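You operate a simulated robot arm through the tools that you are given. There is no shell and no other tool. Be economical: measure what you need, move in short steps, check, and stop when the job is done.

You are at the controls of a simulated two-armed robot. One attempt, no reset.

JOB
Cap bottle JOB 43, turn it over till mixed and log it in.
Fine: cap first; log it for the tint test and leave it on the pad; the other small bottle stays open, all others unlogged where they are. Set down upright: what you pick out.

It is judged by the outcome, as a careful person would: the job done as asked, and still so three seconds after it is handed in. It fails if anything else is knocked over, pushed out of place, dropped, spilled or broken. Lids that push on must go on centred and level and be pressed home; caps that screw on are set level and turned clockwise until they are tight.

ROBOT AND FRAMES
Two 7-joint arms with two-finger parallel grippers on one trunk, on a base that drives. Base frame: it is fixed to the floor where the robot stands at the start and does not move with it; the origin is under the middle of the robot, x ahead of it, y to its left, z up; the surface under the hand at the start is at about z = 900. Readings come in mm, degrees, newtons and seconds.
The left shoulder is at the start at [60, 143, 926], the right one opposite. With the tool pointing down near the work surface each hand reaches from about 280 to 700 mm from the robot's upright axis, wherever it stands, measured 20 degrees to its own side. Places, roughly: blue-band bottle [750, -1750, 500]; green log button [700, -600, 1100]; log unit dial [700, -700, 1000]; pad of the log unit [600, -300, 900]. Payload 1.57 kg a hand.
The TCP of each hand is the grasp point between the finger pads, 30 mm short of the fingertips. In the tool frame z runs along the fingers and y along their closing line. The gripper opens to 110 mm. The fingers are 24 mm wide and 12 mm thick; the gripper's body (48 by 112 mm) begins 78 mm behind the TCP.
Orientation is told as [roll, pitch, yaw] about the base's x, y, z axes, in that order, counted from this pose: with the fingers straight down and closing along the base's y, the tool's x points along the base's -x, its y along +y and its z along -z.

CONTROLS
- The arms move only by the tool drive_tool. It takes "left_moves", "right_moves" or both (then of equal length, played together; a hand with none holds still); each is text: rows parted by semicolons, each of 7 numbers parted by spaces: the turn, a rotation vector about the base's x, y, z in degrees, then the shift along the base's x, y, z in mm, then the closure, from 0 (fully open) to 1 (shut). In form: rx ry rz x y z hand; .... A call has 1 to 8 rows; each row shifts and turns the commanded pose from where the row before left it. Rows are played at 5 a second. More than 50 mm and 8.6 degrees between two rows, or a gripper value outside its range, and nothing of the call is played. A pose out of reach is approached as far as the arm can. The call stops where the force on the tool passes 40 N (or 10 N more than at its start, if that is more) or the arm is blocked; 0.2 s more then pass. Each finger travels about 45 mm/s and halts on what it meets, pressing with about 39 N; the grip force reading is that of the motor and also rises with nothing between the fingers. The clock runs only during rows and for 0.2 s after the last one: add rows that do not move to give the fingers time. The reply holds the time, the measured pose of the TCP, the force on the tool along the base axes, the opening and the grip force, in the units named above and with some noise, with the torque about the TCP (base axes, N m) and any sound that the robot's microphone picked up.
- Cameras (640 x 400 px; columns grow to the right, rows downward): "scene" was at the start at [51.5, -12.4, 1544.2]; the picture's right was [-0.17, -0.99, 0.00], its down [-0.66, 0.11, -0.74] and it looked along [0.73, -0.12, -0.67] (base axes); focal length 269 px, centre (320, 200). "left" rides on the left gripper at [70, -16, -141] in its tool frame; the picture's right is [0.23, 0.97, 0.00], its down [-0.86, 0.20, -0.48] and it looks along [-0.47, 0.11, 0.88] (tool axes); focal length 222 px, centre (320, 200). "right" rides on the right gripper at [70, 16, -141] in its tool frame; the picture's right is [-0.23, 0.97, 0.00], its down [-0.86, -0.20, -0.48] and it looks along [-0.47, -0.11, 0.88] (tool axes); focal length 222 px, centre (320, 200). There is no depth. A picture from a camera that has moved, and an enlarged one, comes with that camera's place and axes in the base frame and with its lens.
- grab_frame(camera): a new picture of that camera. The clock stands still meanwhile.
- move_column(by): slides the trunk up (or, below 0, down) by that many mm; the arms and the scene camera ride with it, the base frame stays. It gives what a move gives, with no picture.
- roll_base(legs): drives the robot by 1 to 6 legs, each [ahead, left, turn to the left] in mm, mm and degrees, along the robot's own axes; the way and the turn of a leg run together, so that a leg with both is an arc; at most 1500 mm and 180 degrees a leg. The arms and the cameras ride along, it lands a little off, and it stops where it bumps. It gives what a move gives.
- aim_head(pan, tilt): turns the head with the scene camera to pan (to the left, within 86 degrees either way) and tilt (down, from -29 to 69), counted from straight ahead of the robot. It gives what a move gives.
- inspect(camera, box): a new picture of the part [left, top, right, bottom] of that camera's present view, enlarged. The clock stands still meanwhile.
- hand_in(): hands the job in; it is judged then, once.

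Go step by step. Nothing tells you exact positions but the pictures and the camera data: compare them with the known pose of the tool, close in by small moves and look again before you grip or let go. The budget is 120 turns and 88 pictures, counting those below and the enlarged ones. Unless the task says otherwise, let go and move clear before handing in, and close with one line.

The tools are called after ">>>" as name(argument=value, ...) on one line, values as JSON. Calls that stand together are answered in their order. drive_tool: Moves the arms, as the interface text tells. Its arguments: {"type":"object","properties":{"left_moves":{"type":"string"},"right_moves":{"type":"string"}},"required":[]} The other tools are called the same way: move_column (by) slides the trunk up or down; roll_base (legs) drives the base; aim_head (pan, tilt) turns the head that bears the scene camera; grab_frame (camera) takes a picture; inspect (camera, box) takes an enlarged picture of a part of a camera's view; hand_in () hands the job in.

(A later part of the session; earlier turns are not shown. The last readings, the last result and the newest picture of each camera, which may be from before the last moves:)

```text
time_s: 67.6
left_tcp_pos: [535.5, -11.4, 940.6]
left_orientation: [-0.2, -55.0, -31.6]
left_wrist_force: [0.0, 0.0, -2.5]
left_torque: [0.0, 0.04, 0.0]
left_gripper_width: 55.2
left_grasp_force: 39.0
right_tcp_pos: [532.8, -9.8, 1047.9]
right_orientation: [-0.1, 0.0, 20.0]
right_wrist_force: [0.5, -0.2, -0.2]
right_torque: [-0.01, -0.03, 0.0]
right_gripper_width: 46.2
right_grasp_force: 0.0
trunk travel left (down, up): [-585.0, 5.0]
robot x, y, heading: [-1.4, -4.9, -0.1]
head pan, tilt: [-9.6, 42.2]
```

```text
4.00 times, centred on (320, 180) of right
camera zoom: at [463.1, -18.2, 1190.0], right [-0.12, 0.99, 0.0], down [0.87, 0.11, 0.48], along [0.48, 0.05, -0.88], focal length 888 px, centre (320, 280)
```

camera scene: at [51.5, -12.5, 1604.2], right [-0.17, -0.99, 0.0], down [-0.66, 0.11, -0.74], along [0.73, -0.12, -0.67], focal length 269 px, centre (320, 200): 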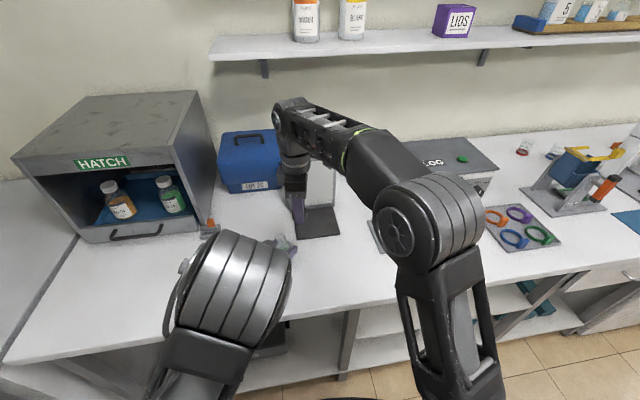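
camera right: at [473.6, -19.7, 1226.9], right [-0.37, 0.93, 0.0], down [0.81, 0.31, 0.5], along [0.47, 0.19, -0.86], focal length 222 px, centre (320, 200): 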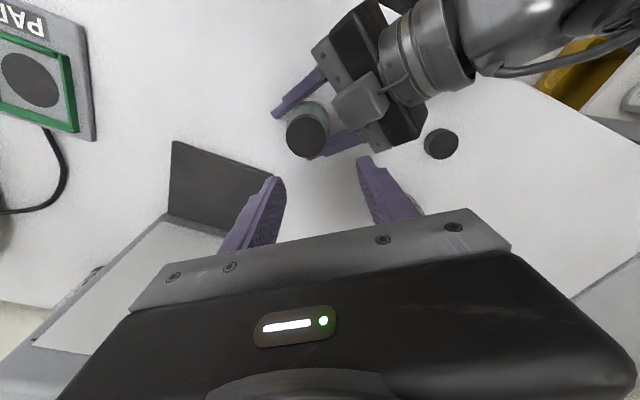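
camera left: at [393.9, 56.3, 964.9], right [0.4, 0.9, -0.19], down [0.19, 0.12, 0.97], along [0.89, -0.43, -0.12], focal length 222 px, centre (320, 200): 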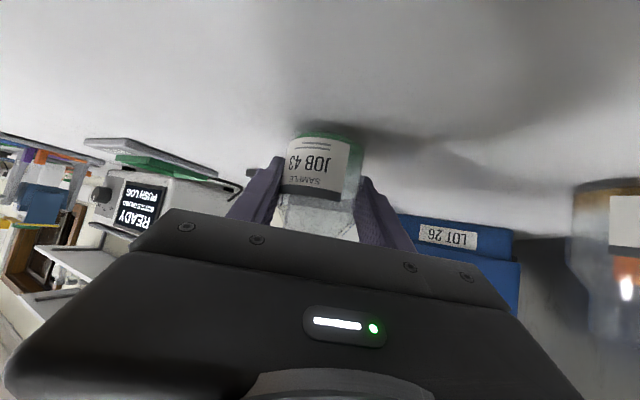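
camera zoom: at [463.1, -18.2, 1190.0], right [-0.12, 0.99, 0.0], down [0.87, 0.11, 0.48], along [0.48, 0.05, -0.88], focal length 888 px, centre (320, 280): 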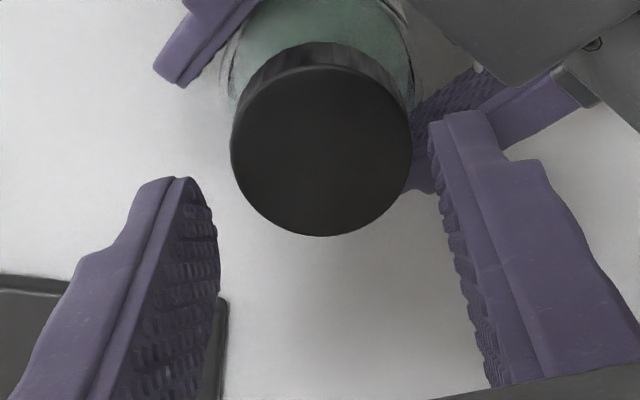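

Cap centre is 2.6 mm nearer the robot than the hand axis; I correct, lower over it and grip.

>>> drive_tool(right_moves="0 0 0 -2.6 -0.6 0 0.58;0 0 0 0 0 -12 0.58;0 0 0 0 0 -12 0.58;0 0 0 0 0 -4 0.58;0 0 0 0 0 0 1;0 0 0 0 0 0 1")

>>> drive_tool(right_moves="0 0 -8.5 0 0 -0.5 1;0 0 -8.5 0 0 -0.5 1;0 0 -8.5 0 0 -0.3 1;0 0 -8.5 0 0 0 1")

```text
time_s: 69.0
left_tcp_pos: [534.8, -11.7, 939.7]
left_orientation: [-0.3, -54.9, -31.6]
left_wrist_force: [0.4, 0.2, -1.9]
left_torque: [0.04, 0.0, -0.01]
left_gripper_width: 55.0
left_grasp_force: 39.5
right_tcp_pos: [530.8, -11.7, 1020.2]
right_orientation: [-0.2, 0.0, 20.0]
right_wrist_force: [-0.3, 0.0, -0.6]
right_torque: [-0.07, 0.0, 0.01]
right_gripper_width: 39.0
right_grasp_force: 26.0
trunk travel left (down, up): [-585.0, 5.0]
robot x, y, heading: [-0.2, -0.1, -0.2]
head pan, tilt: [-9.6, 42.2]
```

```text
time_s: 70.0
left_tcp_pos: [534.0, -12.1, 941.4]
left_orientation: [-0.3, -54.9, -31.7]
left_wrist_force: [0.9, -1.6, -5.7]
left_torque: [0.19, 0.1, -0.04]
left_gripper_width: 54.9
left_grasp_force: 39.1
right_tcp_pos: [529.5, -10.0, 1018.6]
right_orientation: [-0.2, 0.1, -14.1]
right_wrist_force: [-0.6, 1.4, 3.7]
right_torque: [-0.03, -0.05, 0.03]
right_gripper_width: 38.7
right_grasp_force: 39.1
trunk travel left (down, up): [-585.0, 5.0]
robot x, y, heading: [1.0, 3.5, -0.1]
head pan, tilt: [-9.6, 42.2]
```

Regripped and turning with light pressure. I keep turning clockwise.

>>> drive_tool(right_moves="0 0 -8.5 0 0 -0.3 1;0 0 -8.5 0 0 -0.2 1;0 0 -8.5 0 0 -0.2 1;0 0 -8.5 0 0 -0.2 1;0 0 -8.5 0 0 -0.2 1;0 0 -8.5 0 0 -0.1 1")

>>> drive_tool(right_moves="0 0 -8.5 0 0 -0.2 1;0 0 -8.5 0 0 -0.1 1;0 0 -8.5 0 0 -0.2 1;0 0 -8.5 0 0 -0.1 1")

```text
time_s: 71.4
left_tcp_pos: [533.3, -12.7, 940.1]
left_orientation: [-0.3, -54.9, -31.9]
left_wrist_force: [-8.6, -8.0, -5.4]
left_torque: [0.36, -0.46, -0.79]
left_gripper_width: 54.9
left_grasp_force: 39.6
right_tcp_pos: [531.1, -9.6, 1018.2]
right_orientation: [-0.1, -0.1, -65.1]
right_wrist_force: [8.6, 7.9, 2.7]
right_torque: [0.2, -0.22, 0.87]
right_gripper_width: 38.4
right_grasp_force: 38.8
trunk travel left (down, up): [-585.0, 5.0]
robot x, y, heading: [1.2, -2.3, -0.1]
head pan, tilt: [-9.6, 42.2]
```

```text
time_s: 72.4
left_tcp_pos: [533.4, -14.7, 941.9]
left_orientation: [-0.6, -55.1, -32.0]
left_wrist_force: [-24.2, -19.7, 0.2]
left_torque: [0.68, -1.02, -0.75]
left_gripper_width: 55.8
left_grasp_force: 39.3
right_tcp_pos: [532.8, -8.1, 1018.3]
right_orientation: [0.3, 0.3, -99.0]
right_wrist_force: [24.8, 17.8, 3.9]
right_torque: [0.61, -0.69, 0.97]
right_gripper_width: 38.6
right_grasp_force: 38.8
trunk travel left (down, up): [-585.0, 5.0]
robot x, y, heading: [3.3, -0.7, -0.0]
head pan, tilt: [-9.6, 42.2]
```

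Torque rose to ~0.9 N·m and saturates: the cap is tight. I stop, open the right hand slightly, and lift off.

>>> drive_tool(right_moves="0 0 0 0 0 0 0.58;0 0 0 0 0 0 0.58;0 0 0 0 0 12 0.58;0 0 0 0 0 20 0.58;0 0 0 0 -10 25 0.58;0 0 0 0 -20 10 0.58")

>>> inspect(camera="scene", box=[262, 216, 342, 276])

```text
time_s: 73.8
left_tcp_pos: [534.2, -12.6, 940.4]
left_orientation: [-0.4, -55.0, -31.7]
left_wrist_force: [-1.0, 0.1, -1.7]
left_torque: [0.0, -0.03, 0.01]
left_gripper_width: 54.9
left_grasp_force: 39.5
right_tcp_pos: [530.4, -41.1, 1084.0]
right_orientation: [-0.3, 0.0, -98.9]
right_wrist_force: [-0.6, -0.2, -0.7]
right_torque: [0.01, 0.01, 0.01]
right_gripper_width: 46.4
right_grasp_force: 0.0
trunk travel left (down, up): [-585.0, 5.0]
robot x, y, heading: [-2.0, 1.3, 0.1]
head pan, tilt: [-9.6, 42.2]
```

```text
6.67 times, centred on (302, 246) of scene
camera zoom: at [51.6, -12.8, 1604.2], right [-0.17, -0.99, 0.0], down [-0.66, 0.11, -0.74], along [0.73, -0.12, -0.67], focal length 1792 px, centre (440, -107)
```

zoom: 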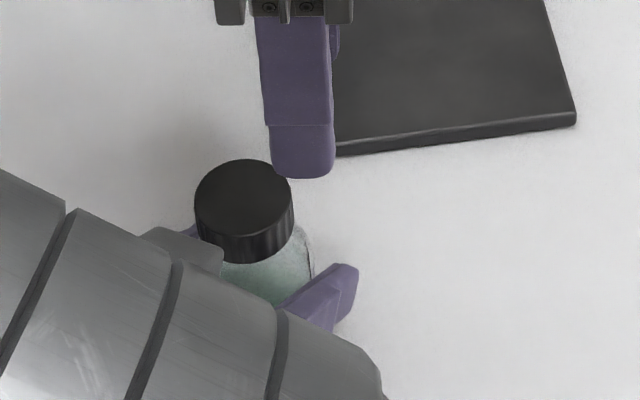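

The cap is level. To be sure it is tight, I regrip at a fresh angle and check that resistance comes at once.

>>> drive_tool(right_moves="0 0 8.5 0 0 0 0.58;0 0 8.5 0 0 0 0.58;0 0 8.5 0 0 0 0.58;0 0 8.5 0 0 0 0.58;0 0 8.5 0 0 0 0.58;0 0 8.5 0 0 0 0.58;0 0 8.5 0 15 0 0.58;0 0 8.5 0 15 0 0.58")

>>> drive_tool(right_moves="0 0 8.5 0 0 -12 0.58;0 0 8.5 0 0 -12 0.58;0 0 0 0 0 -6 0.58")

>>> inspect(camera="right", box=[270, 130, 370, 230])

```text
time_s: 75.6
left_tcp_pos: [535.9, -10.7, 940.9]
left_orientation: [-0.3, -55.1, -31.5]
left_wrist_force: [-0.1, 0.1, -2.0]
left_torque: [-0.01, -0.01, 0.03]
left_gripper_width: 54.7
left_grasp_force: 38.6
right_tcp_pos: [530.4, -10.0, 1084.2]
right_orientation: [-0.2, -0.1, -30.9]
right_wrist_force: [0.1, 0.0, 0.0]
right_torque: [0.01, 0.01, 0.02]
right_gripper_width: 46.2
right_grasp_force: 0.1
trunk travel left (down, up): [-585.0, 5.0]
robot x, y, heading: [2.9, -0.7, -0.0]
head pan, tilt: [-9.6, 42.2]
```

```text
time_s: 76.4
left_tcp_pos: [535.0, -12.5, 939.6]
left_orientation: [-0.3, -55.1, -31.6]
left_wrist_force: [-0.6, 0.1, -1.4]
left_torque: [-0.01, 0.01, -0.01]
left_gripper_width: 54.9
left_grasp_force: 39.2
right_tcp_pos: [528.6, -10.6, 1053.6]
right_orientation: [-0.2, 0.0, -13.9]
right_wrist_force: [0.8, 0.1, 0.4]
right_torque: [0.01, 0.03, -0.03]
right_gripper_width: 46.1
right_grasp_force: 0.1
trunk travel left (down, up): [-585.0, 5.0]
robot x, y, heading: [0.5, 5.4, -0.0]
head pan, tilt: [-9.6, 42.2]
```

```text
4.00 times, centred on (320, 180) of right
camera zoom: at [467.2, 22.4, 1195.4], right [0.45, 0.89, 0.0], down [0.78, -0.4, 0.48], along [0.43, -0.22, -0.88], focal length 888 px, centre (320, 280)
```

zoom: 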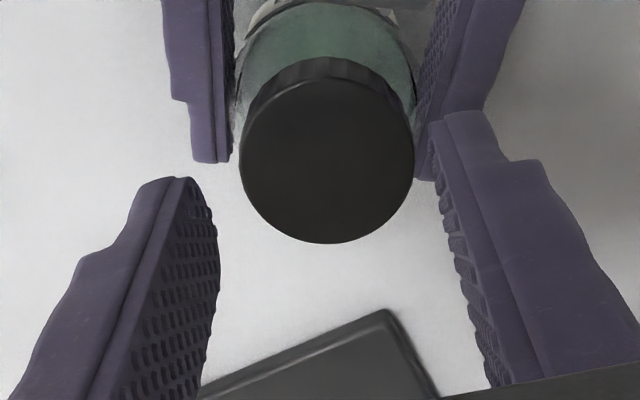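

>>> drive_tool(right_moves="0 0 0 2.3 -0.2 0 0.58;0 0 0 0 0 -14 0.58;0 0 0 0 0 -14 0.58;0 0 0 0 0 -5.5 0.58;0 0 0 0 0 0 1;0 0 0 0 0 0 1;0 0 0 0 0 0 1")

>>> drive_tool(right_moves="0 0 -6 0 0 0 1;0 0 -6 0 0 0 1")

>>> drive_tool(right_moves="0 0 -6 0 0 0 1;0 0 -6 0 0 0 1")

```text
time_s: 78.0
left_tcp_pos: [535.0, -11.8, 940.4]
left_orientation: [-0.3, -55.1, -31.6]
left_wrist_force: [-0.5, -0.1, -2.1]
left_torque: [-0.04, -0.02, 0.0]
left_gripper_width: 54.6
left_grasp_force: 39.0
right_tcp_pos: [532.3, -10.5, 1021.9]
right_orientation: [-0.2, -0.1, -14.0]
right_wrist_force: [1.0, 0.4, 0.1]
right_torque: [0.09, -0.02, -0.01]
right_gripper_width: 39.0
right_grasp_force: 37.2
trunk travel left (down, up): [-585.0, 5.0]
robot x, y, heading: [0.6, 0.8, -0.1]
head pan, tilt: [-9.6, 42.2]
```

```text
time_s: 78.6
left_tcp_pos: [535.3, -11.9, 940.2]
left_orientation: [-0.4, -55.0, -31.8]
left_wrist_force: [-1.2, -0.6, -1.6]
left_torque: [0.17, -0.05, -1.06]
left_gripper_width: 55.1
left_grasp_force: 39.0
right_tcp_pos: [532.8, -9.7, 1020.9]
right_orientation: [-0.2, 0.0, -26.0]
right_wrist_force: [0.9, 1.0, -1.4]
right_torque: [-0.09, 0.03, 1.08]
right_gripper_width: 38.8
right_grasp_force: 39.1
trunk travel left (down, up): [-585.0, 5.0]
robot x, y, heading: [-2.0, 1.6, 0.0]
head pan, tilt: [-9.6, 42.2]
```

```text
time_s: 79.2
left_tcp_pos: [535.4, -11.3, 940.7]
left_orientation: [-0.3, -55.1, -31.8]
left_wrist_force: [0.6, -2.1, -1.9]
left_torque: [0.34, -0.02, -0.91]
left_gripper_width: 55.5
left_grasp_force: 38.9
right_tcp_pos: [530.9, -10.6, 1021.1]
right_orientation: [-0.2, 0.0, -38.0]
right_wrist_force: [0.1, 2.5, -1.0]
right_torque: [-0.11, 0.03, 0.91]
right_gripper_width: 38.9
right_grasp_force: 39.0
trunk travel left (down, up): [-585.0, 5.0]
robot x, y, heading: [1.6, 3.0, -0.1]
head pan, tilt: [-9.6, 42.2]
```

Immediate 1 N·m resistance: the cap is tight. I release, retire the right hand to the right, and then lift the bottle.

>>> drive_tool(right_moves="0 0 0 0 0 0 0.55;0 0 0 0 0 0 0.55;0 0 0 0 0 20 0.55;0 0 0 0 0 30 0.5;0 0 0 -5 -35 10 0.3;0 0 3 -10 -45 0 0;0 0 5 -10 -45 0 0;0 0 5 -10 -45 0 0")

>>> drive_tool(left_moves="0 0 0 0 0 15 1;0 0 0 0 0 25 1;0 0 0 -3 10 35 1;0 0 0 -6 17 40 1;0 0 0 -6 17 45 1;0 0 0 -6 17 45 1;0 0 0 -6 17 45 1;0 0 0 -6 17 45 1", right_moves="0 0 5 -10 -40 0 0;0 0 5 -10 -40 0 0;0 0 5 -10 -30 0 0;0 0 5 -10 -20 0 0;0 0 5 0 0 0 0;0 0 0 0 0 0 0;0 0 0 0 0 0 0;0 0 0 0 0 0 0")

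>>> grab_frame(camera="scene")

```text
time_s: 81.0
left_tcp_pos: [534.7, -13.8, 941.3]
left_orientation: [-0.2, -55.0, -31.7]
left_wrist_force: [0.0, -0.5, -1.5]
left_torque: [-0.01, 0.01, 0.02]
left_gripper_width: 55.0
left_grasp_force: 39.2
right_tcp_pos: [497.2, -180.4, 1081.1]
right_orientation: [-0.2, 0.0, -24.8]
right_wrist_force: [1.0, 0.5, 0.6]
right_torque: [-0.01, -0.01, 0.02]
right_gripper_width: 109.8
right_grasp_force: 0.1
trunk travel left (down, up): [-585.0, 5.0]
robot x, y, heading: [1.4, 1.7, 0.5]
head pan, tilt: [-9.6, 42.2]
```

```text
time_s: 82.8
left_tcp_pos: [502.0, 83.2, 1235.7]
left_orientation: [-0.2, -54.9, -31.7]
left_wrist_force: [0.7, -0.6, -2.5]
left_torque: [0.0, 0.02, 0.01]
left_gripper_width: 54.9
left_grasp_force: 38.6
right_tcp_pos: [456.1, -310.7, 1081.3]
right_orientation: [-0.2, 0.0, 0.0]
right_wrist_force: [0.3, 0.1, 0.4]
right_torque: [-0.02, 0.02, 0.05]
right_gripper_width: 109.9
right_grasp_force: 0.0
trunk travel left (down, up): [-585.0, 5.0]
robot x, y, heading: [-2.5, -1.9, 0.1]
head pan, tilt: [-9.6, 42.2]
```

```text
25 pictures are left
camera scene: at [51.5, -12.5, 1604.2], right [-0.17, -0.99, 0.0], down [-0.66, 0.11, -0.74], along [0.73, -0.12, -0.67], focal length 269 px, centre (320, 200)
```

scene: 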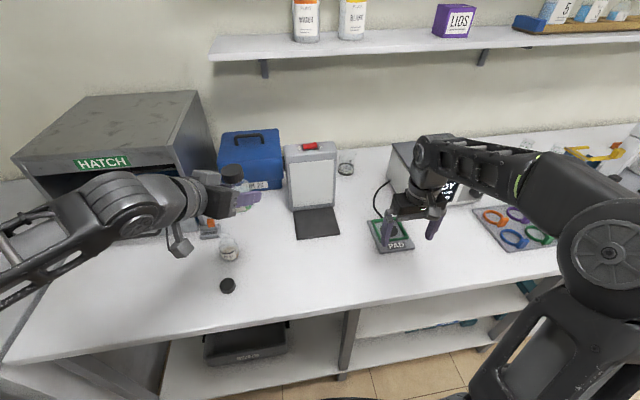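

The capped bottle is up in free space. I turn it over about a slanted axis, 68° first.

>>> drive_tool(left_moves="7.05 -4.35 -2.22 0 0 3 1;7.05 -4.35 -2.22 0 0 3 1;7.05 -4.35 -2.22 0 0 3 1;7.05 -4.35 -2.22 0 0 3 1;7.05 -4.35 -2.22 0 0 3 1;7.05 -4.35 -2.22 0 0 3 1;7.05 -4.35 -2.22 0 0 3 1;7.05 -4.35 -2.22 0 0 3 1")

>>> drive_tool(left_moves="7.05 -4.35 -2.22 0 0 0 1;7.05 -4.35 -2.22 0 0 0 1;7.05 -4.35 -2.22 0 0 0 1;7.05 -4.35 -2.22 0 0 0 1;7.05 -4.35 -2.22 0 0 0 1;7.05 -4.35 -2.22 0 0 0 1;7.05 -4.35 -2.22 0 0 0 1;7.05 -4.35 -2.22 0 0 0 1")

>>> drive_tool(left_moves="7.05 -4.35 -2.22 0 0 0 1;7.05 -4.35 -2.22 0 0 0 1;7.05 -4.35 -2.22 0 0 0 1;7.05 -4.35 -2.22 0 0 0 1;7.05 -4.35 -2.22 0 0 0 1;0 0 0 0 0 0 1;0 0 0 0 0 0 1")

>>> inspect(camera="scene", box=[130, 100, 330, 250])

```text
time_s: 84.6
left_tcp_pos: [502.6, 83.2, 1260.2]
left_orientation: [67.7, -14.0, -96.1]
left_wrist_force: [0.4, -0.5, -2.4]
left_torque: [-0.02, -0.03, 0.01]
left_gripper_width: 55.1
left_grasp_force: 38.8
right_tcp_pos: [456.7, -309.4, 1081.5]
right_orientation: [-0.3, 0.1, 0.0]
right_wrist_force: [-0.7, 0.8, 0.3]
right_torque: [0.0, -0.02, -0.03]
right_gripper_width: 110.0
right_grasp_force: 0.1
trunk travel left (down, up): [-585.0, 5.0]
robot x, y, heading: [-0.4, -0.7, -0.1]
head pan, tilt: [-9.6, 42.2]
```

```text
time_s: 86.4
left_tcp_pos: [507.4, 82.8, 1264.9]
left_orientation: [89.7, 49.1, -108.3]
left_wrist_force: [0.9, -0.1, -1.2]
left_torque: [0.01, 0.0, 0.03]
left_gripper_width: 55.2
left_grasp_force: 39.0
left hand out of reach, approached as far as the arm can: row 7, 8
right_tcp_pos: [456.8, -310.2, 1081.4]
right_orientation: [-0.2, -0.1, 0.0]
right_wrist_force: [0.4, 0.0, -0.2]
right_torque: [0.02, 0.0, -0.04]
right_gripper_width: 110.0
right_grasp_force: 0.1
trunk travel left (down, up): [-585.0, 5.0]
robot x, y, heading: [3.4, 0.1, 0.2]
head pan, tilt: [-9.6, 42.2]
```

```text
time_s: 88.0
left_tcp_pos: [506.9, 82.0, 1263.0]
left_orientation: [-179.1, 85.0, -30.5]
left_wrist_force: [-0.5, -0.4, -2.5]
left_torque: [-0.03, -0.04, 0.05]
left_gripper_width: 55.3
left_grasp_force: 39.0
right_tcp_pos: [456.4, -311.0, 1081.1]
right_orientation: [-0.2, -0.1, 0.1]
right_wrist_force: [0.0, -0.3, 0.1]
right_torque: [0.03, -0.02, 0.0]
right_gripper_width: 109.6
right_grasp_force: 0.1
trunk travel left (down, up): [-585.0, 5.0]
robot x, y, heading: [-0.0, 2.2, -0.2]
head pan, tilt: [-9.6, 42.2]
```

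```text
2.67 times, centred on (230, 175) of scene
camera zoom: at [51.8, -12.0, 1604.2], right [-0.17, -0.99, 0.0], down [-0.66, 0.11, -0.74], along [0.73, -0.12, -0.67], focal length 717 px, centre (560, 267)
```

zoom: 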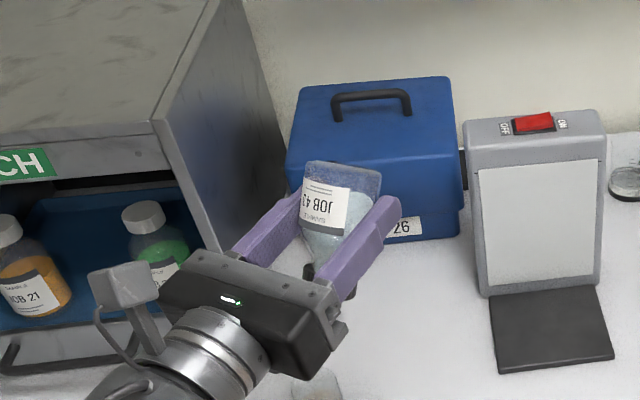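

The bottle is inverted with no leak. I bring it back upright and look at the contents.

>>> drive_tool(left_moves="-7.05 4.35 2.22 0 0 0 1;-7.05 4.35 2.22 0 0 0 1;-7.05 4.35 2.22 0 0 0 1;-7.05 4.35 2.22 0 0 0 1;-7.05 4.35 2.22 0 0 0 1;-7.05 4.35 2.22 0 0 0 1;-7.05 4.35 2.22 0 0 0 1;-7.05 4.35 2.22 0 0 0 1")

>>> drive_tool(left_moves="-7.05 4.35 2.22 0 0 0 1;-7.05 4.35 2.22 0 0 0 1;-7.05 4.35 2.22 0 0 0 1;-7.05 4.35 2.22 0 0 0 1;-7.05 4.35 2.22 0 0 0 1;-7.05 4.35 2.22 0 0 0 1;-7.05 4.35 2.22 0 0 0 1;-7.05 4.35 2.22 0 0 0 1")

>>> drive_tool(left_moves="-7.05 4.35 2.22 0 0 0 1;-7.05 4.35 2.22 0 0 0 1;-7.05 4.35 2.22 0 0 0 1;-7.05 4.35 2.22 0 0 0 1;-7.05 4.35 2.22 0 0 0 1;0 0 0 0 0 0 1;0 0 0 0 0 0 1")

>>> inspect(camera="left", box=[270, 110, 370, 230])

```text
time_s: 89.8
left_tcp_pos: [507.9, 80.7, 1263.0]
left_orientation: [81.8, 24.8, -106.2]
left_wrist_force: [0.1, 0.4, -1.9]
left_torque: [0.0, 0.0, -0.01]
left_gripper_width: 55.0
left_grasp_force: 39.0
right_tcp_pos: [457.5, -311.2, 1081.2]
right_orientation: [-0.2, 0.1, 0.0]
right_wrist_force: [-0.5, -0.2, 0.2]
right_torque: [0.0, 0.0, -0.01]
right_gripper_width: 109.7
right_grasp_force: 0.0
trunk travel left (down, up): [-585.0, 5.0]
robot x, y, heading: [-2.2, 1.9, -0.2]
head pan, tilt: [-9.6, 42.2]
```

```text
time_s: 91.6
left_tcp_pos: [508.8, 82.4, 1262.5]
left_orientation: [53.1, -35.3, -83.1]
left_wrist_force: [-1.0, 0.1, -2.6]
left_torque: [0.01, 0.0, 0.03]
left_gripper_width: 55.2
left_grasp_force: 39.5
right_tcp_pos: [457.2, -309.6, 1080.8]
right_orientation: [-0.2, -0.1, 0.1]
right_wrist_force: [-0.6, -0.5, -0.1]
right_torque: [-0.02, -0.03, 0.0]
right_gripper_width: 110.0
right_grasp_force: 0.2
trunk travel left (down, up): [-585.0, 5.0]
robot x, y, heading: [-2.6, -2.2, -0.1]
head pan, tilt: [-9.6, 42.2]
```

```text
time_s: 93.2
left_tcp_pos: [507.6, 82.3, 1263.2]
left_orientation: [-0.4, -55.0, -31.5]
left_wrist_force: [0.0, -0.2, -1.9]
left_torque: [0.0, -0.04, -0.02]
left_gripper_width: 54.8
left_grasp_force: 39.2
right_tcp_pos: [456.6, -311.0, 1080.7]
right_orientation: [-0.3, 0.0, 0.0]
right_wrist_force: [0.4, -0.3, 0.6]
right_torque: [0.0, 0.02, 0.0]
right_gripper_width: 110.1
right_grasp_force: 0.1
trunk travel left (down, up): [-585.0, 5.0]
robot x, y, heading: [-2.9, 1.4, 0.2]
head pan, tilt: [-9.6, 42.2]
```

```text
3.33 times, centred on (320, 170) of left
camera zoom: at [367.2, 150.2, 1287.5], right [0.4, 0.9, -0.19], down [0.19, 0.12, 0.97], along [0.89, -0.43, -0.12], focal length 740 px, centre (320, 300)
```

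zoom: 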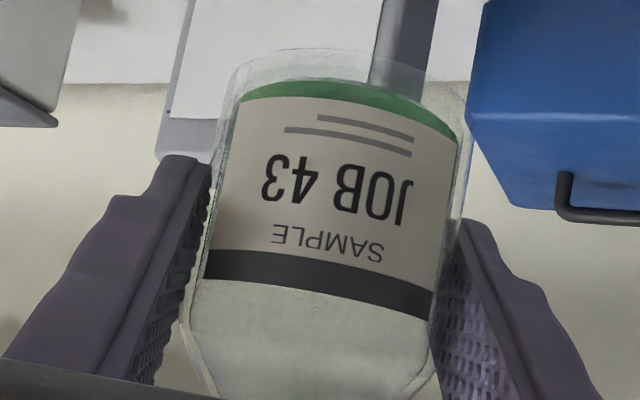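

Still a dark green layer at the bottom; I repeat the inversion twice more.

>>> drive_tool(left_moves="7.05 -4.35 -2.22 0 0 0 1;7.05 -4.35 -2.22 0 0 0 1;7.05 -4.35 -2.22 0 0 0 1;7.05 -4.35 -2.22 0 0 0 1;7.05 -4.35 -2.22 0 0 0 1;7.05 -4.35 -2.22 0 0 0 1;7.05 -4.35 -2.22 0 0 0 1;7.05 -4.35 -2.22 0 0 0 1")

>>> drive_tool(left_moves="7.05 -4.35 -2.22 0 0 0 1;7.05 -4.35 -2.22 0 0 0 1;7.05 -4.35 -2.22 0 0 0 1;7.05 -4.35 -2.22 0 0 0 1;7.05 -4.35 -2.22 0 0 0 1;7.05 -4.35 -2.22 0 0 0 1;7.05 -4.35 -2.22 0 0 0 1;7.05 -4.35 -2.22 0 0 0 1")

>>> drive_tool(left_moves="7.05 -4.35 -2.22 0 0 0 1;7.05 -4.35 -2.22 0 0 0 1;7.05 -4.35 -2.22 0 0 0 1;7.05 -4.35 -2.22 0 0 0 1;7.05 -4.35 -2.22 0 0 0 1;0 0 0 0 0 0 1;0 0 0 0 0 0 1;0 0 0 0 0 0 1")

>>> drive_tool(left_moves="-7.05 4.35 2.22 0 0 0 1;-7.05 4.35 2.22 0 0 0 1;-7.05 4.35 2.22 0 0 0 1;-7.05 4.35 2.22 0 0 0 1;-7.05 4.35 2.22 0 0 0 1;-7.05 4.35 2.22 0 0 0 1;-7.05 4.35 2.22 0 0 0 1;-7.05 4.35 2.22 0 0 0 1")

>>> drive_tool(left_moves="-7.05 4.35 2.22 0 0 0 1;-7.05 4.35 2.22 0 0 0 1;-7.05 4.35 2.22 0 0 0 1;-7.05 4.35 2.22 0 0 0 1;-7.05 4.35 2.22 0 0 0 1;-7.05 4.35 2.22 0 0 0 1;-7.05 4.35 2.22 0 0 0 1;-7.05 4.35 2.22 0 0 0 1")

>>> drive_tool(left_moves="-7.05 4.35 2.22 0 0 0 1;-7.05 4.35 2.22 0 0 0 1;-7.05 4.35 2.22 0 0 0 1;-7.05 4.35 2.22 0 0 0 1;-7.05 4.35 2.22 0 0 0 1;0 0 0 0 0 0 1;0 0 0 0 0 0 1;0 0 0 0 0 0 1")

>>> drive_tool(left_moves="7.05 -4.35 -2.22 0 0 0 1;7.05 -4.35 -2.22 0 0 0 1;7.05 -4.35 -2.22 0 0 0 1;7.05 -4.35 -2.22 0 0 0 1;7.05 -4.35 -2.22 0 0 0 1;7.05 -4.35 -2.22 0 0 0 1;7.05 -4.35 -2.22 0 0 0 1;7.05 -4.35 -2.22 0 0 0 1")

>>> drive_tool(left_moves="7.05 -4.35 -2.22 0 0 0 1;7.05 -4.35 -2.22 0 0 0 1;7.05 -4.35 -2.22 0 0 0 1;7.05 -4.35 -2.22 0 0 0 1;7.05 -4.35 -2.22 0 0 0 1;7.05 -4.35 -2.22 0 0 0 1;7.05 -4.35 -2.22 0 0 0 1;7.05 -4.35 -2.22 0 0 0 1")

>>> drive_tool(left_moves="7.05 -4.35 -2.22 0 0 0 1;7.05 -4.35 -2.22 0 0 0 1;7.05 -4.35 -2.22 0 0 0 1;7.05 -4.35 -2.22 0 0 0 1;7.05 -4.35 -2.22 0 0 0 1;0 0 0 0 0 0 1;0 0 0 0 0 0 1;0 0 0 0 0 0 1")

>>> drive_tool(left_moves="-7.05 4.35 2.22 0 0 0 1;-7.05 4.35 2.22 0 0 0 1;-7.05 4.35 2.22 0 0 0 1;-7.05 4.35 2.22 0 0 0 1;-7.05 4.35 2.22 0 0 0 1;-7.05 4.35 2.22 0 0 0 1;-7.05 4.35 2.22 0 0 0 1;-7.05 4.35 2.22 0 0 0 1")

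>>> drive_tool(left_moves="-7.05 4.35 2.22 0 0 0 1;-7.05 4.35 2.22 0 0 0 1;-7.05 4.35 2.22 0 0 0 1;-7.05 4.35 2.22 0 0 0 1;-7.05 4.35 2.22 0 0 0 1;-7.05 4.35 2.22 0 0 0 1;-7.05 4.35 2.22 0 0 0 1;-7.05 4.35 2.22 0 0 0 1")

>>> drive_tool(left_moves="-7.05 4.35 2.22 0 0 0 1;-7.05 4.35 2.22 0 0 0 1;-7.05 4.35 2.22 0 0 0 1;-7.05 4.35 2.22 0 0 0 1;-7.05 4.35 2.22 0 0 0 1;0 0 0 0 0 0 1;0 0 0 0 0 0 1;0 0 0 0 0 0 1")

>>> inspect(camera="left", box=[270, 110, 370, 230])

```text
time_s: 95.0
left_tcp_pos: [508.4, 81.6, 1263.3]
left_orientation: [67.6, -13.8, -96.1]
left_wrist_force: [-0.2, -0.6, -1.8]
left_torque: [0.02, 0.03, 0.01]
left_gripper_width: 55.2
left_grasp_force: 38.7
right_tcp_pos: [456.9, -310.6, 1081.2]
right_orientation: [-0.2, 0.0, 0.0]
right_wrist_force: [-0.3, -0.7, -0.5]
right_torque: [-0.03, -0.02, -0.02]
right_gripper_width: 109.9
right_grasp_force: 0.0
trunk travel left (down, up): [-585.0, 5.0]
robot x, y, heading: [0.4, -1.5, -0.1]
head pan, tilt: [-9.6, 42.2]
```

```text
time_s: 96.8
left_tcp_pos: [508.9, 81.8, 1263.2]
left_orientation: [89.7, 49.0, -108.3]
left_wrist_force: [0.0, -0.1, -2.5]
left_torque: [0.0, 0.01, -0.02]
left_gripper_width: 55.1
left_grasp_force: 39.7
right_tcp_pos: [457.7, -309.9, 1081.0]
right_orientation: [-0.2, 0.0, 0.0]
right_wrist_force: [0.1, 0.0, 0.2]
right_torque: [-0.03, 0.0, 0.0]
right_gripper_width: 109.9
right_grasp_force: 0.1
trunk travel left (down, up): [-585.0, 5.0]
robot x, y, heading: [-3.0, 1.0, 0.2]
head pan, tilt: [-9.6, 42.2]
```

```text
time_s: 98.6
left_tcp_pos: [507.5, 81.8, 1263.1]
left_orientation: [-179.1, 85.0, -30.5]
left_wrist_force: [-0.2, 0.3, -3.0]
left_torque: [0.02, 0.01, -0.02]
left_gripper_width: 55.0
left_grasp_force: 39.0
right_tcp_pos: [457.4, -310.5, 1080.5]
right_orientation: [-0.2, 0.1, 0.0]
right_wrist_force: [0.4, 0.5, -0.3]
right_torque: [0.03, -0.01, -0.01]
right_gripper_width: 110.1
right_grasp_force: 0.0
trunk travel left (down, up): [-585.0, 5.0]
robot x, y, heading: [-0.0, -2.8, -0.1]
head pan, tilt: [-9.6, 42.2]
```

```text
time_s: 100.4
left_tcp_pos: [508.9, 82.4, 1263.1]
left_orientation: [81.9, 24.8, -106.2]
left_wrist_force: [0.6, 0.2, -2.0]
left_torque: [-0.01, -0.01, -0.03]
left_gripper_width: 55.0
left_grasp_force: 39.0
right_tcp_pos: [457.4, -311.8, 1081.6]
right_orientation: [-0.2, 0.1, 0.0]
right_wrist_force: [0.2, 0.0, -0.8]
right_torque: [-0.01, 0.0, 0.0]
right_gripper_width: 110.1
right_grasp_force: 0.0
trunk travel left (down, up): [-585.0, 5.0]
robot x, y, heading: [-6.0, -1.4, -0.1]
head pan, tilt: [-9.6, 42.2]
```

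```text
time_s: 102.2
left_tcp_pos: [507.8, 81.9, 1263.6]
left_orientation: [53.2, -35.3, -83.2]
left_wrist_force: [0.1, 0.4, -1.8]
left_torque: [0.0, 0.01, 0.01]
left_gripper_width: 54.9
left_grasp_force: 38.5
right_tcp_pos: [456.5, -310.5, 1081.3]
right_orientation: [-0.2, 0.0, 0.0]
right_wrist_force: [-0.3, -0.4, -0.4]
right_torque: [-0.01, 0.0, 0.01]
right_gripper_width: 109.9
right_grasp_force: 0.1
trunk travel left (down, up): [-585.0, 5.0]
robot x, y, heading: [3.1, -1.4, 0.3]
head pan, tilt: [-9.6, 42.2]
```

```text
time_s: 104.0
left_tcp_pos: [507.8, 82.5, 1262.7]
left_orientation: [-0.4, -55.0, -31.6]
left_wrist_force: [0.3, -0.3, -1.7]
left_torque: [-0.01, -0.03, 0.01]
left_gripper_width: 55.1
left_grasp_force: 38.9
right_tcp_pos: [456.4, -310.5, 1081.9]
right_orientation: [-0.2, 0.0, 0.0]
right_wrist_force: [-0.2, 0.0, 1.5]
right_torque: [0.0, 0.0, 0.02]
right_gripper_width: 110.0
right_grasp_force: 0.1
trunk travel left (down, up): [-585.0, 5.0]
robot x, y, heading: [-0.5, 0.1, -0.2]
head pan, tilt: [-9.6, 42.2]
```

```text
time_s: 105.8
left_tcp_pos: [507.4, 81.8, 1263.0]
left_orientation: [67.8, -13.9, -96.1]
left_wrist_force: [-0.4, 0.5, -2.6]
left_torque: [-0.03, -0.01, 0.01]
left_gripper_width: 54.8
left_grasp_force: 38.9
right_tcp_pos: [457.0, -310.2, 1080.4]
right_orientation: [-0.2, 0.0, 0.0]
right_wrist_force: [1.2, -0.8, 0.1]
right_torque: [0.03, -0.05, 0.01]
right_gripper_width: 109.9
right_grasp_force: 0.1
trunk travel left (down, up): [-585.0, 5.0]
robot x, y, heading: [1.5, 1.4, -0.3]
head pan, tilt: [-9.6, 42.2]
```

```text
time_s: 107.6
left_tcp_pos: [508.1, 82.6, 1264.5]
left_orientation: [89.7, 49.1, -108.3]
left_wrist_force: [0.0, 0.1, -2.0]
left_torque: [-0.02, 0.02, -0.02]
left_gripper_width: 55.1
left_grasp_force: 38.6
right_tcp_pos: [457.7, -310.8, 1081.0]
right_orientation: [-0.2, -0.1, 0.0]
right_wrist_force: [-0.3, 0.6, -0.8]
right_torque: [0.01, 0.04, 0.03]
right_gripper_width: 110.1
right_grasp_force: 0.1
trunk travel left (down, up): [-585.0, 5.0]
robot x, y, heading: [-2.2, -2.0, 0.0]
head pan, tilt: [-9.6, 42.2]
```

```text
time_s: 109.4
left_tcp_pos: [508.2, 81.7, 1263.5]
left_orientation: [-179.1, 85.0, -30.4]
left_wrist_force: [-1.2, -0.5, -1.3]
left_torque: [-0.02, -0.01, 0.04]
left_gripper_width: 55.0
left_grasp_force: 39.2
right_tcp_pos: [456.4, -310.5, 1081.2]
right_orientation: [-0.2, -0.1, 0.1]
right_wrist_force: [-0.7, -0.5, 0.3]
right_torque: [0.01, -0.01, 0.01]
right_gripper_width: 110.3
right_grasp_force: 0.0
trunk travel left (down, up): [-585.0, 5.0]
robot x, y, heading: [-1.8, -2.3, 0.1]
head pan, tilt: [-9.6, 42.2]
```

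```text
time_s: 111.2
left_tcp_pos: [507.6, 82.3, 1262.1]
left_orientation: [81.9, 24.8, -106.2]
left_wrist_force: [0.4, 0.0, -1.9]
left_torque: [0.01, 0.0, -0.01]
left_gripper_width: 55.1
left_grasp_force: 38.8
right_tcp_pos: [457.4, -309.8, 1082.0]
right_orientation: [-0.2, -0.1, 0.0]
right_wrist_force: [0.3, 0.3, 0.5]
right_torque: [0.03, 0.01, 0.02]
right_gripper_width: 109.9
right_grasp_force: 0.1
trunk travel left (down, up): [-585.0, 5.0]
robot x, y, heading: [-0.1, 0.8, -0.2]
head pan, tilt: [-9.6, 42.2]
```

```text
time_s: 113.0
left_tcp_pos: [508.1, 80.8, 1262.1]
left_orientation: [53.2, -35.3, -83.1]
left_wrist_force: [0.1, -0.3, -1.8]
left_torque: [-0.01, -0.02, 0.0]
left_gripper_width: 55.1
left_grasp_force: 38.5
right_tcp_pos: [457.0, -310.0, 1081.6]
right_orientation: [-0.2, 0.0, 0.0]
right_wrist_force: [-0.8, 0.6, -0.4]
right_torque: [-0.01, -0.03, 0.0]
right_gripper_width: 110.1
right_grasp_force: 0.2
trunk travel left (down, up): [-585.0, 5.0]
robot x, y, heading: [-0.2, -1.0, 0.5]
head pan, tilt: [-9.6, 42.2]
```

```text
time_s: 114.8
left_tcp_pos: [508.5, 82.4, 1264.4]
left_orientation: [-0.3, -55.0, -31.6]
left_wrist_force: [0.2, 0.4, -2.0]
left_torque: [0.02, 0.02, 0.01]
left_gripper_width: 54.5
left_grasp_force: 39.1
right_tcp_pos: [457.6, -311.1, 1081.1]
right_orientation: [-0.3, 0.1, 0.1]
right_wrist_force: [-0.2, -0.3, 0.3]
right_torque: [-0.01, 0.03, 0.02]
right_gripper_width: 110.1
right_grasp_force: 0.0
trunk travel left (down, up): [-585.0, 5.0]
robot x, y, heading: [-2.2, 0.7, 0.2]
head pan, tilt: [-9.6, 42.2]
```

```text
3.33 times, centred on (320, 170) of left
camera zoom: at [366.9, 150.1, 1287.6], right [0.4, 0.9, -0.19], down [0.19, 0.12, 0.97], along [0.89, -0.43, -0.12], focal length 740 px, centre (320, 300)
```

zoom: 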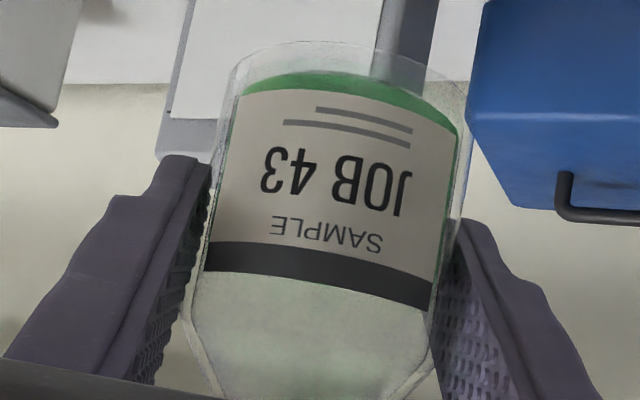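

Greener on top but not yet uniform (streak visible). Three more inversions.

>>> drive_tool(left_moves="7.05 -4.35 -2.22 0 0 0 1;7.05 -4.35 -2.22 0 0 0 1;7.05 -4.35 -2.22 0 0 0 1;7.05 -4.35 -2.22 0 0 0 1;7.05 -4.35 -2.22 0 0 0 1;7.05 -4.35 -2.22 0 0 0 1;7.05 -4.35 -2.22 0 0 0 1;7.05 -4.35 -2.22 0 0 0 1")

>>> drive_tool(left_moves="7.05 -4.35 -2.22 0 0 0 1;7.05 -4.35 -2.22 0 0 0 1;7.05 -4.35 -2.22 0 0 0 1;7.05 -4.35 -2.22 0 0 0 1;7.05 -4.35 -2.22 0 0 0 1;7.05 -4.35 -2.22 0 0 0 1;7.05 -4.35 -2.22 0 0 0 1;7.05 -4.35 -2.22 0 0 0 1")

>>> drive_tool(left_moves="7.05 -4.35 -2.22 0 0 0 1;7.05 -4.35 -2.22 0 0 0 1;7.05 -4.35 -2.22 0 0 0 1;7.05 -4.35 -2.22 0 0 0 1;7.05 -4.35 -2.22 0 0 0 1;0 0 0 0 0 0 1;0 0 0 0 0 0 1;0 0 0 0 0 0 1")

>>> drive_tool(left_moves="-7.05 4.35 2.22 0 0 0 1;-7.05 4.35 2.22 0 0 0 1;-7.05 4.35 2.22 0 0 0 1;-7.05 4.35 2.22 0 0 0 1;-7.05 4.35 2.22 0 0 0 1;-7.05 4.35 2.22 0 0 0 1;-7.05 4.35 2.22 0 0 0 1;-7.05 4.35 2.22 0 0 0 1")

>>> drive_tool(left_moves="-7.05 4.35 2.22 0 0 0 1;-7.05 4.35 2.22 0 0 0 1;-7.05 4.35 2.22 0 0 0 1;-7.05 4.35 2.22 0 0 0 1;-7.05 4.35 2.22 0 0 0 1;-7.05 4.35 2.22 0 0 0 1;-7.05 4.35 2.22 0 0 0 1;-7.05 4.35 2.22 0 0 0 1")

>>> drive_tool(left_moves="-7.05 4.35 2.22 0 0 0 1;-7.05 4.35 2.22 0 0 0 1;-7.05 4.35 2.22 0 0 0 1;-7.05 4.35 2.22 0 0 0 1;-7.05 4.35 2.22 0 0 0 1;0 0 0 0 0 0 1;0 0 0 0 0 0 1;0 0 0 0 0 0 1")

>>> drive_tool(left_moves="7.05 -4.35 -2.22 0 0 0 1;7.05 -4.35 -2.22 0 0 0 1;7.05 -4.35 -2.22 0 0 0 1;7.05 -4.35 -2.22 0 0 0 1;7.05 -4.35 -2.22 0 0 0 1;7.05 -4.35 -2.22 0 0 0 1;7.05 -4.35 -2.22 0 0 0 1;7.05 -4.35 -2.22 0 0 0 1")

>>> drive_tool(left_moves="7.05 -4.35 -2.22 0 0 0 1;7.05 -4.35 -2.22 0 0 0 1;7.05 -4.35 -2.22 0 0 0 1;7.05 -4.35 -2.22 0 0 0 1;7.05 -4.35 -2.22 0 0 0 1;7.05 -4.35 -2.22 0 0 0 1;7.05 -4.35 -2.22 0 0 0 1;7.05 -4.35 -2.22 0 0 0 1")

>>> drive_tool(left_moves="7.05 -4.35 -2.22 0 0 0 1;7.05 -4.35 -2.22 0 0 0 1;7.05 -4.35 -2.22 0 0 0 1;7.05 -4.35 -2.22 0 0 0 1;7.05 -4.35 -2.22 0 0 0 1;0 0 0 0 0 0 1;0 0 0 0 0 0 1;0 0 0 0 0 0 1")

>>> drive_tool(left_moves="-7.05 4.35 2.22 0 0 0 1;-7.05 4.35 2.22 0 0 0 1;-7.05 4.35 2.22 0 0 0 1;-7.05 4.35 2.22 0 0 0 1;-7.05 4.35 2.22 0 0 0 1;-7.05 4.35 2.22 0 0 0 1;-7.05 4.35 2.22 0 0 0 1;-7.05 4.35 2.22 0 0 0 1")

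>>> drive_tool(left_moves="-7.05 4.35 2.22 0 0 0 1;-7.05 4.35 2.22 0 0 0 1;-7.05 4.35 2.22 0 0 0 1;-7.05 4.35 2.22 0 0 0 1;-7.05 4.35 2.22 0 0 0 1;-7.05 4.35 2.22 0 0 0 1;-7.05 4.35 2.22 0 0 0 1;-7.05 4.35 2.22 0 0 0 1")

>>> drive_tool(left_moves="-7.05 4.35 2.22 0 0 0 1;-7.05 4.35 2.22 0 0 0 1;-7.05 4.35 2.22 0 0 0 1;-7.05 4.35 2.22 0 0 0 1;-7.05 4.35 2.22 0 0 0 1;0 0 0 0 0 0 1;0 0 0 0 0 0 1;0 0 0 0 0 0 1")

>>> inspect(camera="left", box=[270, 110, 370, 230])

```text
time_s: 116.6
left_tcp_pos: [508.7, 83.4, 1262.5]
left_orientation: [67.7, -14.0, -96.1]
left_wrist_force: [-0.3, -0.3, -2.1]
left_torque: [0.0, -0.03, 0.0]
left_gripper_width: 54.9
left_grasp_force: 39.5
right_tcp_pos: [457.0, -311.0, 1081.3]
right_orientation: [-0.2, -0.1, -0.1]
right_wrist_force: [0.7, 0.2, 0.1]
right_torque: [0.0, 0.0, 0.03]
right_gripper_width: 110.0
right_grasp_force: 0.1
trunk travel left (down, up): [-585.0, 5.0]
robot x, y, heading: [-1.8, 1.5, 0.0]
head pan, tilt: [-9.6, 42.2]
```

```text
time_s: 118.4
left_tcp_pos: [508.0, 82.2, 1262.9]
left_orientation: [89.7, 49.0, -108.2]
left_wrist_force: [-0.3, -0.2, -2.3]
left_torque: [-0.01, 0.01, -0.03]
left_gripper_width: 54.7
left_grasp_force: 39.4
right_tcp_pos: [457.4, -310.7, 1081.4]
right_orientation: [-0.2, 0.0, -0.1]
right_wrist_force: [-0.2, -0.4, 1.2]
right_torque: [0.04, 0.0, 0.03]
right_gripper_width: 109.9
right_grasp_force: 0.0
trunk travel left (down, up): [-585.0, 5.0]
robot x, y, heading: [2.0, -0.3, 0.0]
head pan, tilt: [-9.6, 42.2]
```

```text
time_s: 120.2
left_tcp_pos: [507.0, 82.0, 1263.5]
left_orientation: [-179.1, 85.1, -30.5]
left_wrist_force: [0.1, -0.2, -1.9]
left_torque: [0.02, -0.01, 0.03]
left_gripper_width: 54.8
left_grasp_force: 39.4
right_tcp_pos: [457.4, -310.8, 1081.7]
right_orientation: [-0.2, 0.1, -0.1]
right_wrist_force: [0.5, -0.6, -0.3]
right_torque: [0.06, 0.0, -0.01]
right_gripper_width: 110.1
right_grasp_force: 0.0
trunk travel left (down, up): [-585.0, 5.0]
robot x, y, heading: [-1.3, 2.2, -0.0]
head pan, tilt: [-9.6, 42.2]
```

```text
time_s: 122.0
left_tcp_pos: [508.0, 82.2, 1262.8]
left_orientation: [81.8, 24.8, -106.3]
left_wrist_force: [1.0, -0.4, -2.7]
left_torque: [0.0, 0.0, 0.03]
left_gripper_width: 55.1
left_grasp_force: 39.7
right_tcp_pos: [456.4, -310.5, 1081.3]
right_orientation: [-0.2, 0.0, 0.0]
right_wrist_force: [-0.2, -0.9, -0.1]
right_torque: [0.01, -0.03, -0.02]
right_gripper_width: 110.0
right_grasp_force: 0.1
trunk travel left (down, up): [-585.0, 5.0]
robot x, y, heading: [-0.3, 3.4, 0.0]
head pan, tilt: [-9.6, 42.2]
```

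```text
time_s: 123.8
left_tcp_pos: [507.1, 80.8, 1264.3]
left_orientation: [53.1, -35.3, -83.0]
left_wrist_force: [0.3, 0.4, -2.5]
left_torque: [-0.01, 0.0, -0.01]
left_gripper_width: 55.1
left_grasp_force: 38.9
right_tcp_pos: [456.6, -310.8, 1080.8]
right_orientation: [-0.2, 0.0, 0.0]
right_wrist_force: [0.1, 0.1, -0.3]
right_torque: [0.01, 0.02, -0.02]
right_gripper_width: 110.2
right_grasp_force: 0.1
trunk travel left (down, up): [-585.0, 5.0]
robot x, y, heading: [-0.5, 0.1, -0.3]
head pan, tilt: [-9.6, 42.2]
```

```text
time_s: 125.6
left_tcp_pos: [507.4, 81.0, 1263.1]
left_orientation: [-0.4, -55.0, -31.5]
left_wrist_force: [-0.1, 0.0, -2.8]
left_torque: [0.03, 0.04, 0.0]
left_gripper_width: 54.8
left_grasp_force: 38.9
right_tcp_pos: [458.1, -310.6, 1081.1]
right_orientation: [-0.2, 0.0, 0.0]
right_wrist_force: [0.9, -0.4, 0.5]
right_torque: [0.0, 0.04, 0.0]
right_gripper_width: 110.1
right_grasp_force: 0.0
trunk travel left (down, up): [-585.0, 5.0]
robot x, y, heading: [-2.0, 0.3, 0.1]
head pan, tilt: [-9.6, 42.2]
```

```text
time_s: 127.4
left_tcp_pos: [508.2, 82.3, 1263.0]
left_orientation: [67.7, -13.8, -96.1]
left_wrist_force: [-0.2, -0.1, -2.0]
left_torque: [0.0, 0.03, -0.03]
left_gripper_width: 54.9
left_grasp_force: 39.2
right_tcp_pos: [457.5, -311.0, 1080.9]
right_orientation: [-0.2, 0.1, 0.0]
right_wrist_force: [0.3, 1.3, -0.3]
right_torque: [-0.01, 0.0, -0.02]
right_gripper_width: 110.1
right_grasp_force: 0.0
trunk travel left (down, up): [-585.0, 5.0]
robot x, y, heading: [-0.2, 1.5, 0.3]
head pan, tilt: [-9.6, 42.2]
```

```text
time_s: 129.2
left_tcp_pos: [508.8, 81.9, 1262.2]
left_orientation: [89.7, 49.1, -108.3]
left_wrist_force: [0.1, 0.1, -2.9]
left_torque: [0.01, 0.03, 0.01]
left_gripper_width: 55.0
left_grasp_force: 39.1
right_tcp_pos: [457.2, -309.7, 1080.8]
right_orientation: [-0.2, 0.0, -0.1]
right_wrist_force: [0.0, 0.0, 0.5]
right_torque: [-0.04, 0.01, 0.0]
right_gripper_width: 110.1
right_grasp_force: 0.1
trunk travel left (down, up): [-585.0, 5.0]
robot x, y, heading: [-0.2, -2.4, -0.2]
head pan, tilt: [-9.6, 42.2]
```

```text
time_s: 131.0
left_tcp_pos: [507.1, 82.8, 1263.8]
left_orientation: [-179.0, 85.0, -30.4]
left_wrist_force: [0.3, 0.4, -2.2]
left_torque: [-0.02, 0.0, 0.0]
left_gripper_width: 54.6
left_grasp_force: 39.5
right_tcp_pos: [456.9, -310.6, 1081.3]
right_orientation: [-0.1, 0.0, 0.0]
right_wrist_force: [-0.5, -0.3, 0.0]
right_torque: [0.03, 0.0, -0.01]
right_gripper_width: 110.3
right_grasp_force: 0.1
trunk travel left (down, up): [-585.0, 5.0]
robot x, y, heading: [0.7, -1.7, -0.0]
head pan, tilt: [-9.6, 42.2]
```

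```text
time_s: 132.8
left_tcp_pos: [508.2, 82.1, 1264.2]
left_orientation: [81.9, 24.8, -106.3]
left_wrist_force: [-0.1, 0.3, -1.5]
left_torque: [0.01, -0.02, -0.02]
left_gripper_width: 54.8
left_grasp_force: 38.9
right_tcp_pos: [457.7, -310.7, 1081.0]
right_orientation: [-0.3, 0.0, 0.0]
right_wrist_force: [0.2, -0.2, 0.3]
right_torque: [0.02, -0.04, -0.02]
right_gripper_width: 110.1
right_grasp_force: 0.0
trunk travel left (down, up): [-585.0, 5.0]
robot x, y, heading: [-4.0, 0.6, -0.0]
head pan, tilt: [-9.6, 42.2]
```

```text
time_s: 134.6
left_tcp_pos: [508.1, 81.7, 1263.8]
left_orientation: [53.2, -35.3, -83.1]
left_wrist_force: [0.0, 0.2, -1.8]
left_torque: [0.0, -0.01, 0.03]
left_gripper_width: 54.7
left_grasp_force: 38.9
right_tcp_pos: [456.6, -310.6, 1081.1]
right_orientation: [-0.2, 0.0, 0.0]
right_wrist_force: [-0.3, 0.1, 0.0]
right_torque: [0.0, 0.01, -0.02]
right_gripper_width: 110.0
right_grasp_force: 0.0
trunk travel left (down, up): [-585.0, 5.0]
robot x, y, heading: [1.3, -0.1, -0.0]
head pan, tilt: [-9.6, 42.2]
```

```text
time_s: 136.4
left_tcp_pos: [508.5, 82.2, 1263.8]
left_orientation: [-0.4, -55.1, -31.6]
left_wrist_force: [-0.6, -0.6, -1.2]
left_torque: [-0.03, 0.01, 0.0]
left_gripper_width: 54.7
left_grasp_force: 38.9
right_tcp_pos: [457.0, -310.9, 1080.6]
right_orientation: [-0.2, 0.0, 0.0]
right_wrist_force: [0.0, -0.3, -0.4]
right_torque: [-0.03, 0.0, 0.04]
right_gripper_width: 110.1
right_grasp_force: 0.0
trunk travel left (down, up): [-585.0, 5.0]
robot x, y, heading: [1.1, 0.9, -0.2]
head pan, tilt: [-9.6, 42.2]
```

```text
3.33 times, centred on (320, 170) of left
camera zoom: at [367.1, 150.1, 1287.6], right [0.4, 0.9, -0.19], down [0.19, 0.12, 0.97], along [0.89, -0.43, -0.12], focal length 740 px, centre (320, 300)
```

zoom: 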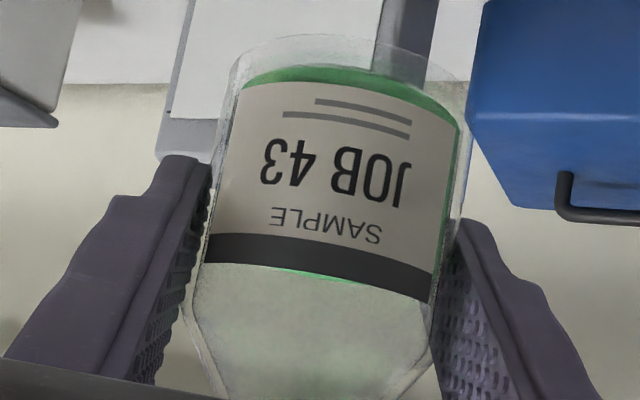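

The green now reaches evenly up to the level near the label's top. I zoom on the strips beside the label to judge uniformity.

>>> inspect(camera="left", box=[290, 115, 374, 200])

>>> inspect(camera="scene", box=[205, 150, 265, 200])

```text
4.71 times, centred on (332, 158) of left
camera zoom: at [367.1, 150.1, 1287.6], right [0.4, 0.9, -0.19], down [0.19, 0.12, 0.97], along [0.89, -0.43, -0.12], focal length 1045 px, centre (264, 400)
```

zoom: 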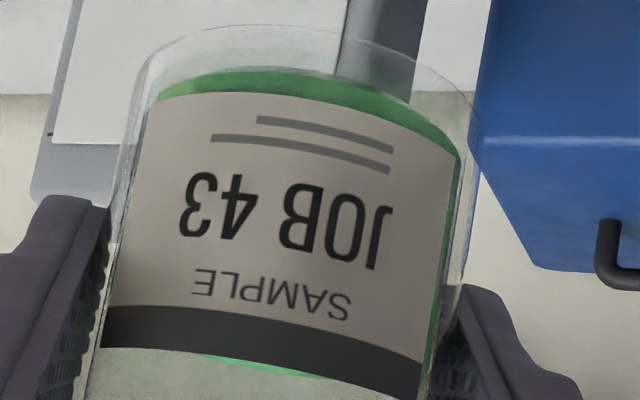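

```text
8.00 times, centred on (235, 175) of scene
camera zoom: at [51.7, -12.3, 1604.2], right [-0.17, -0.99, 0.0], down [-0.66, 0.11, -0.74], along [0.73, -0.12, -0.67], focal length 2150 px, centre (1000, 400)
```

zoom: 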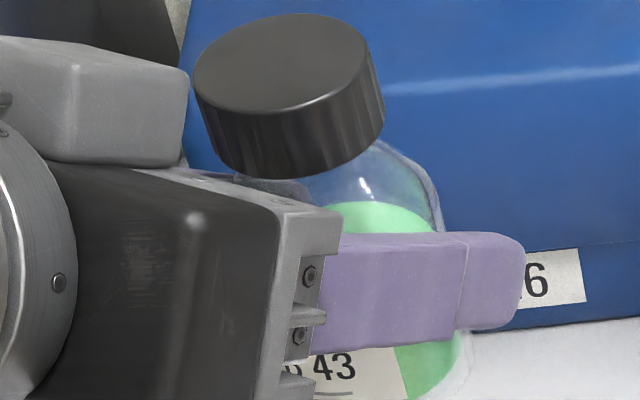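

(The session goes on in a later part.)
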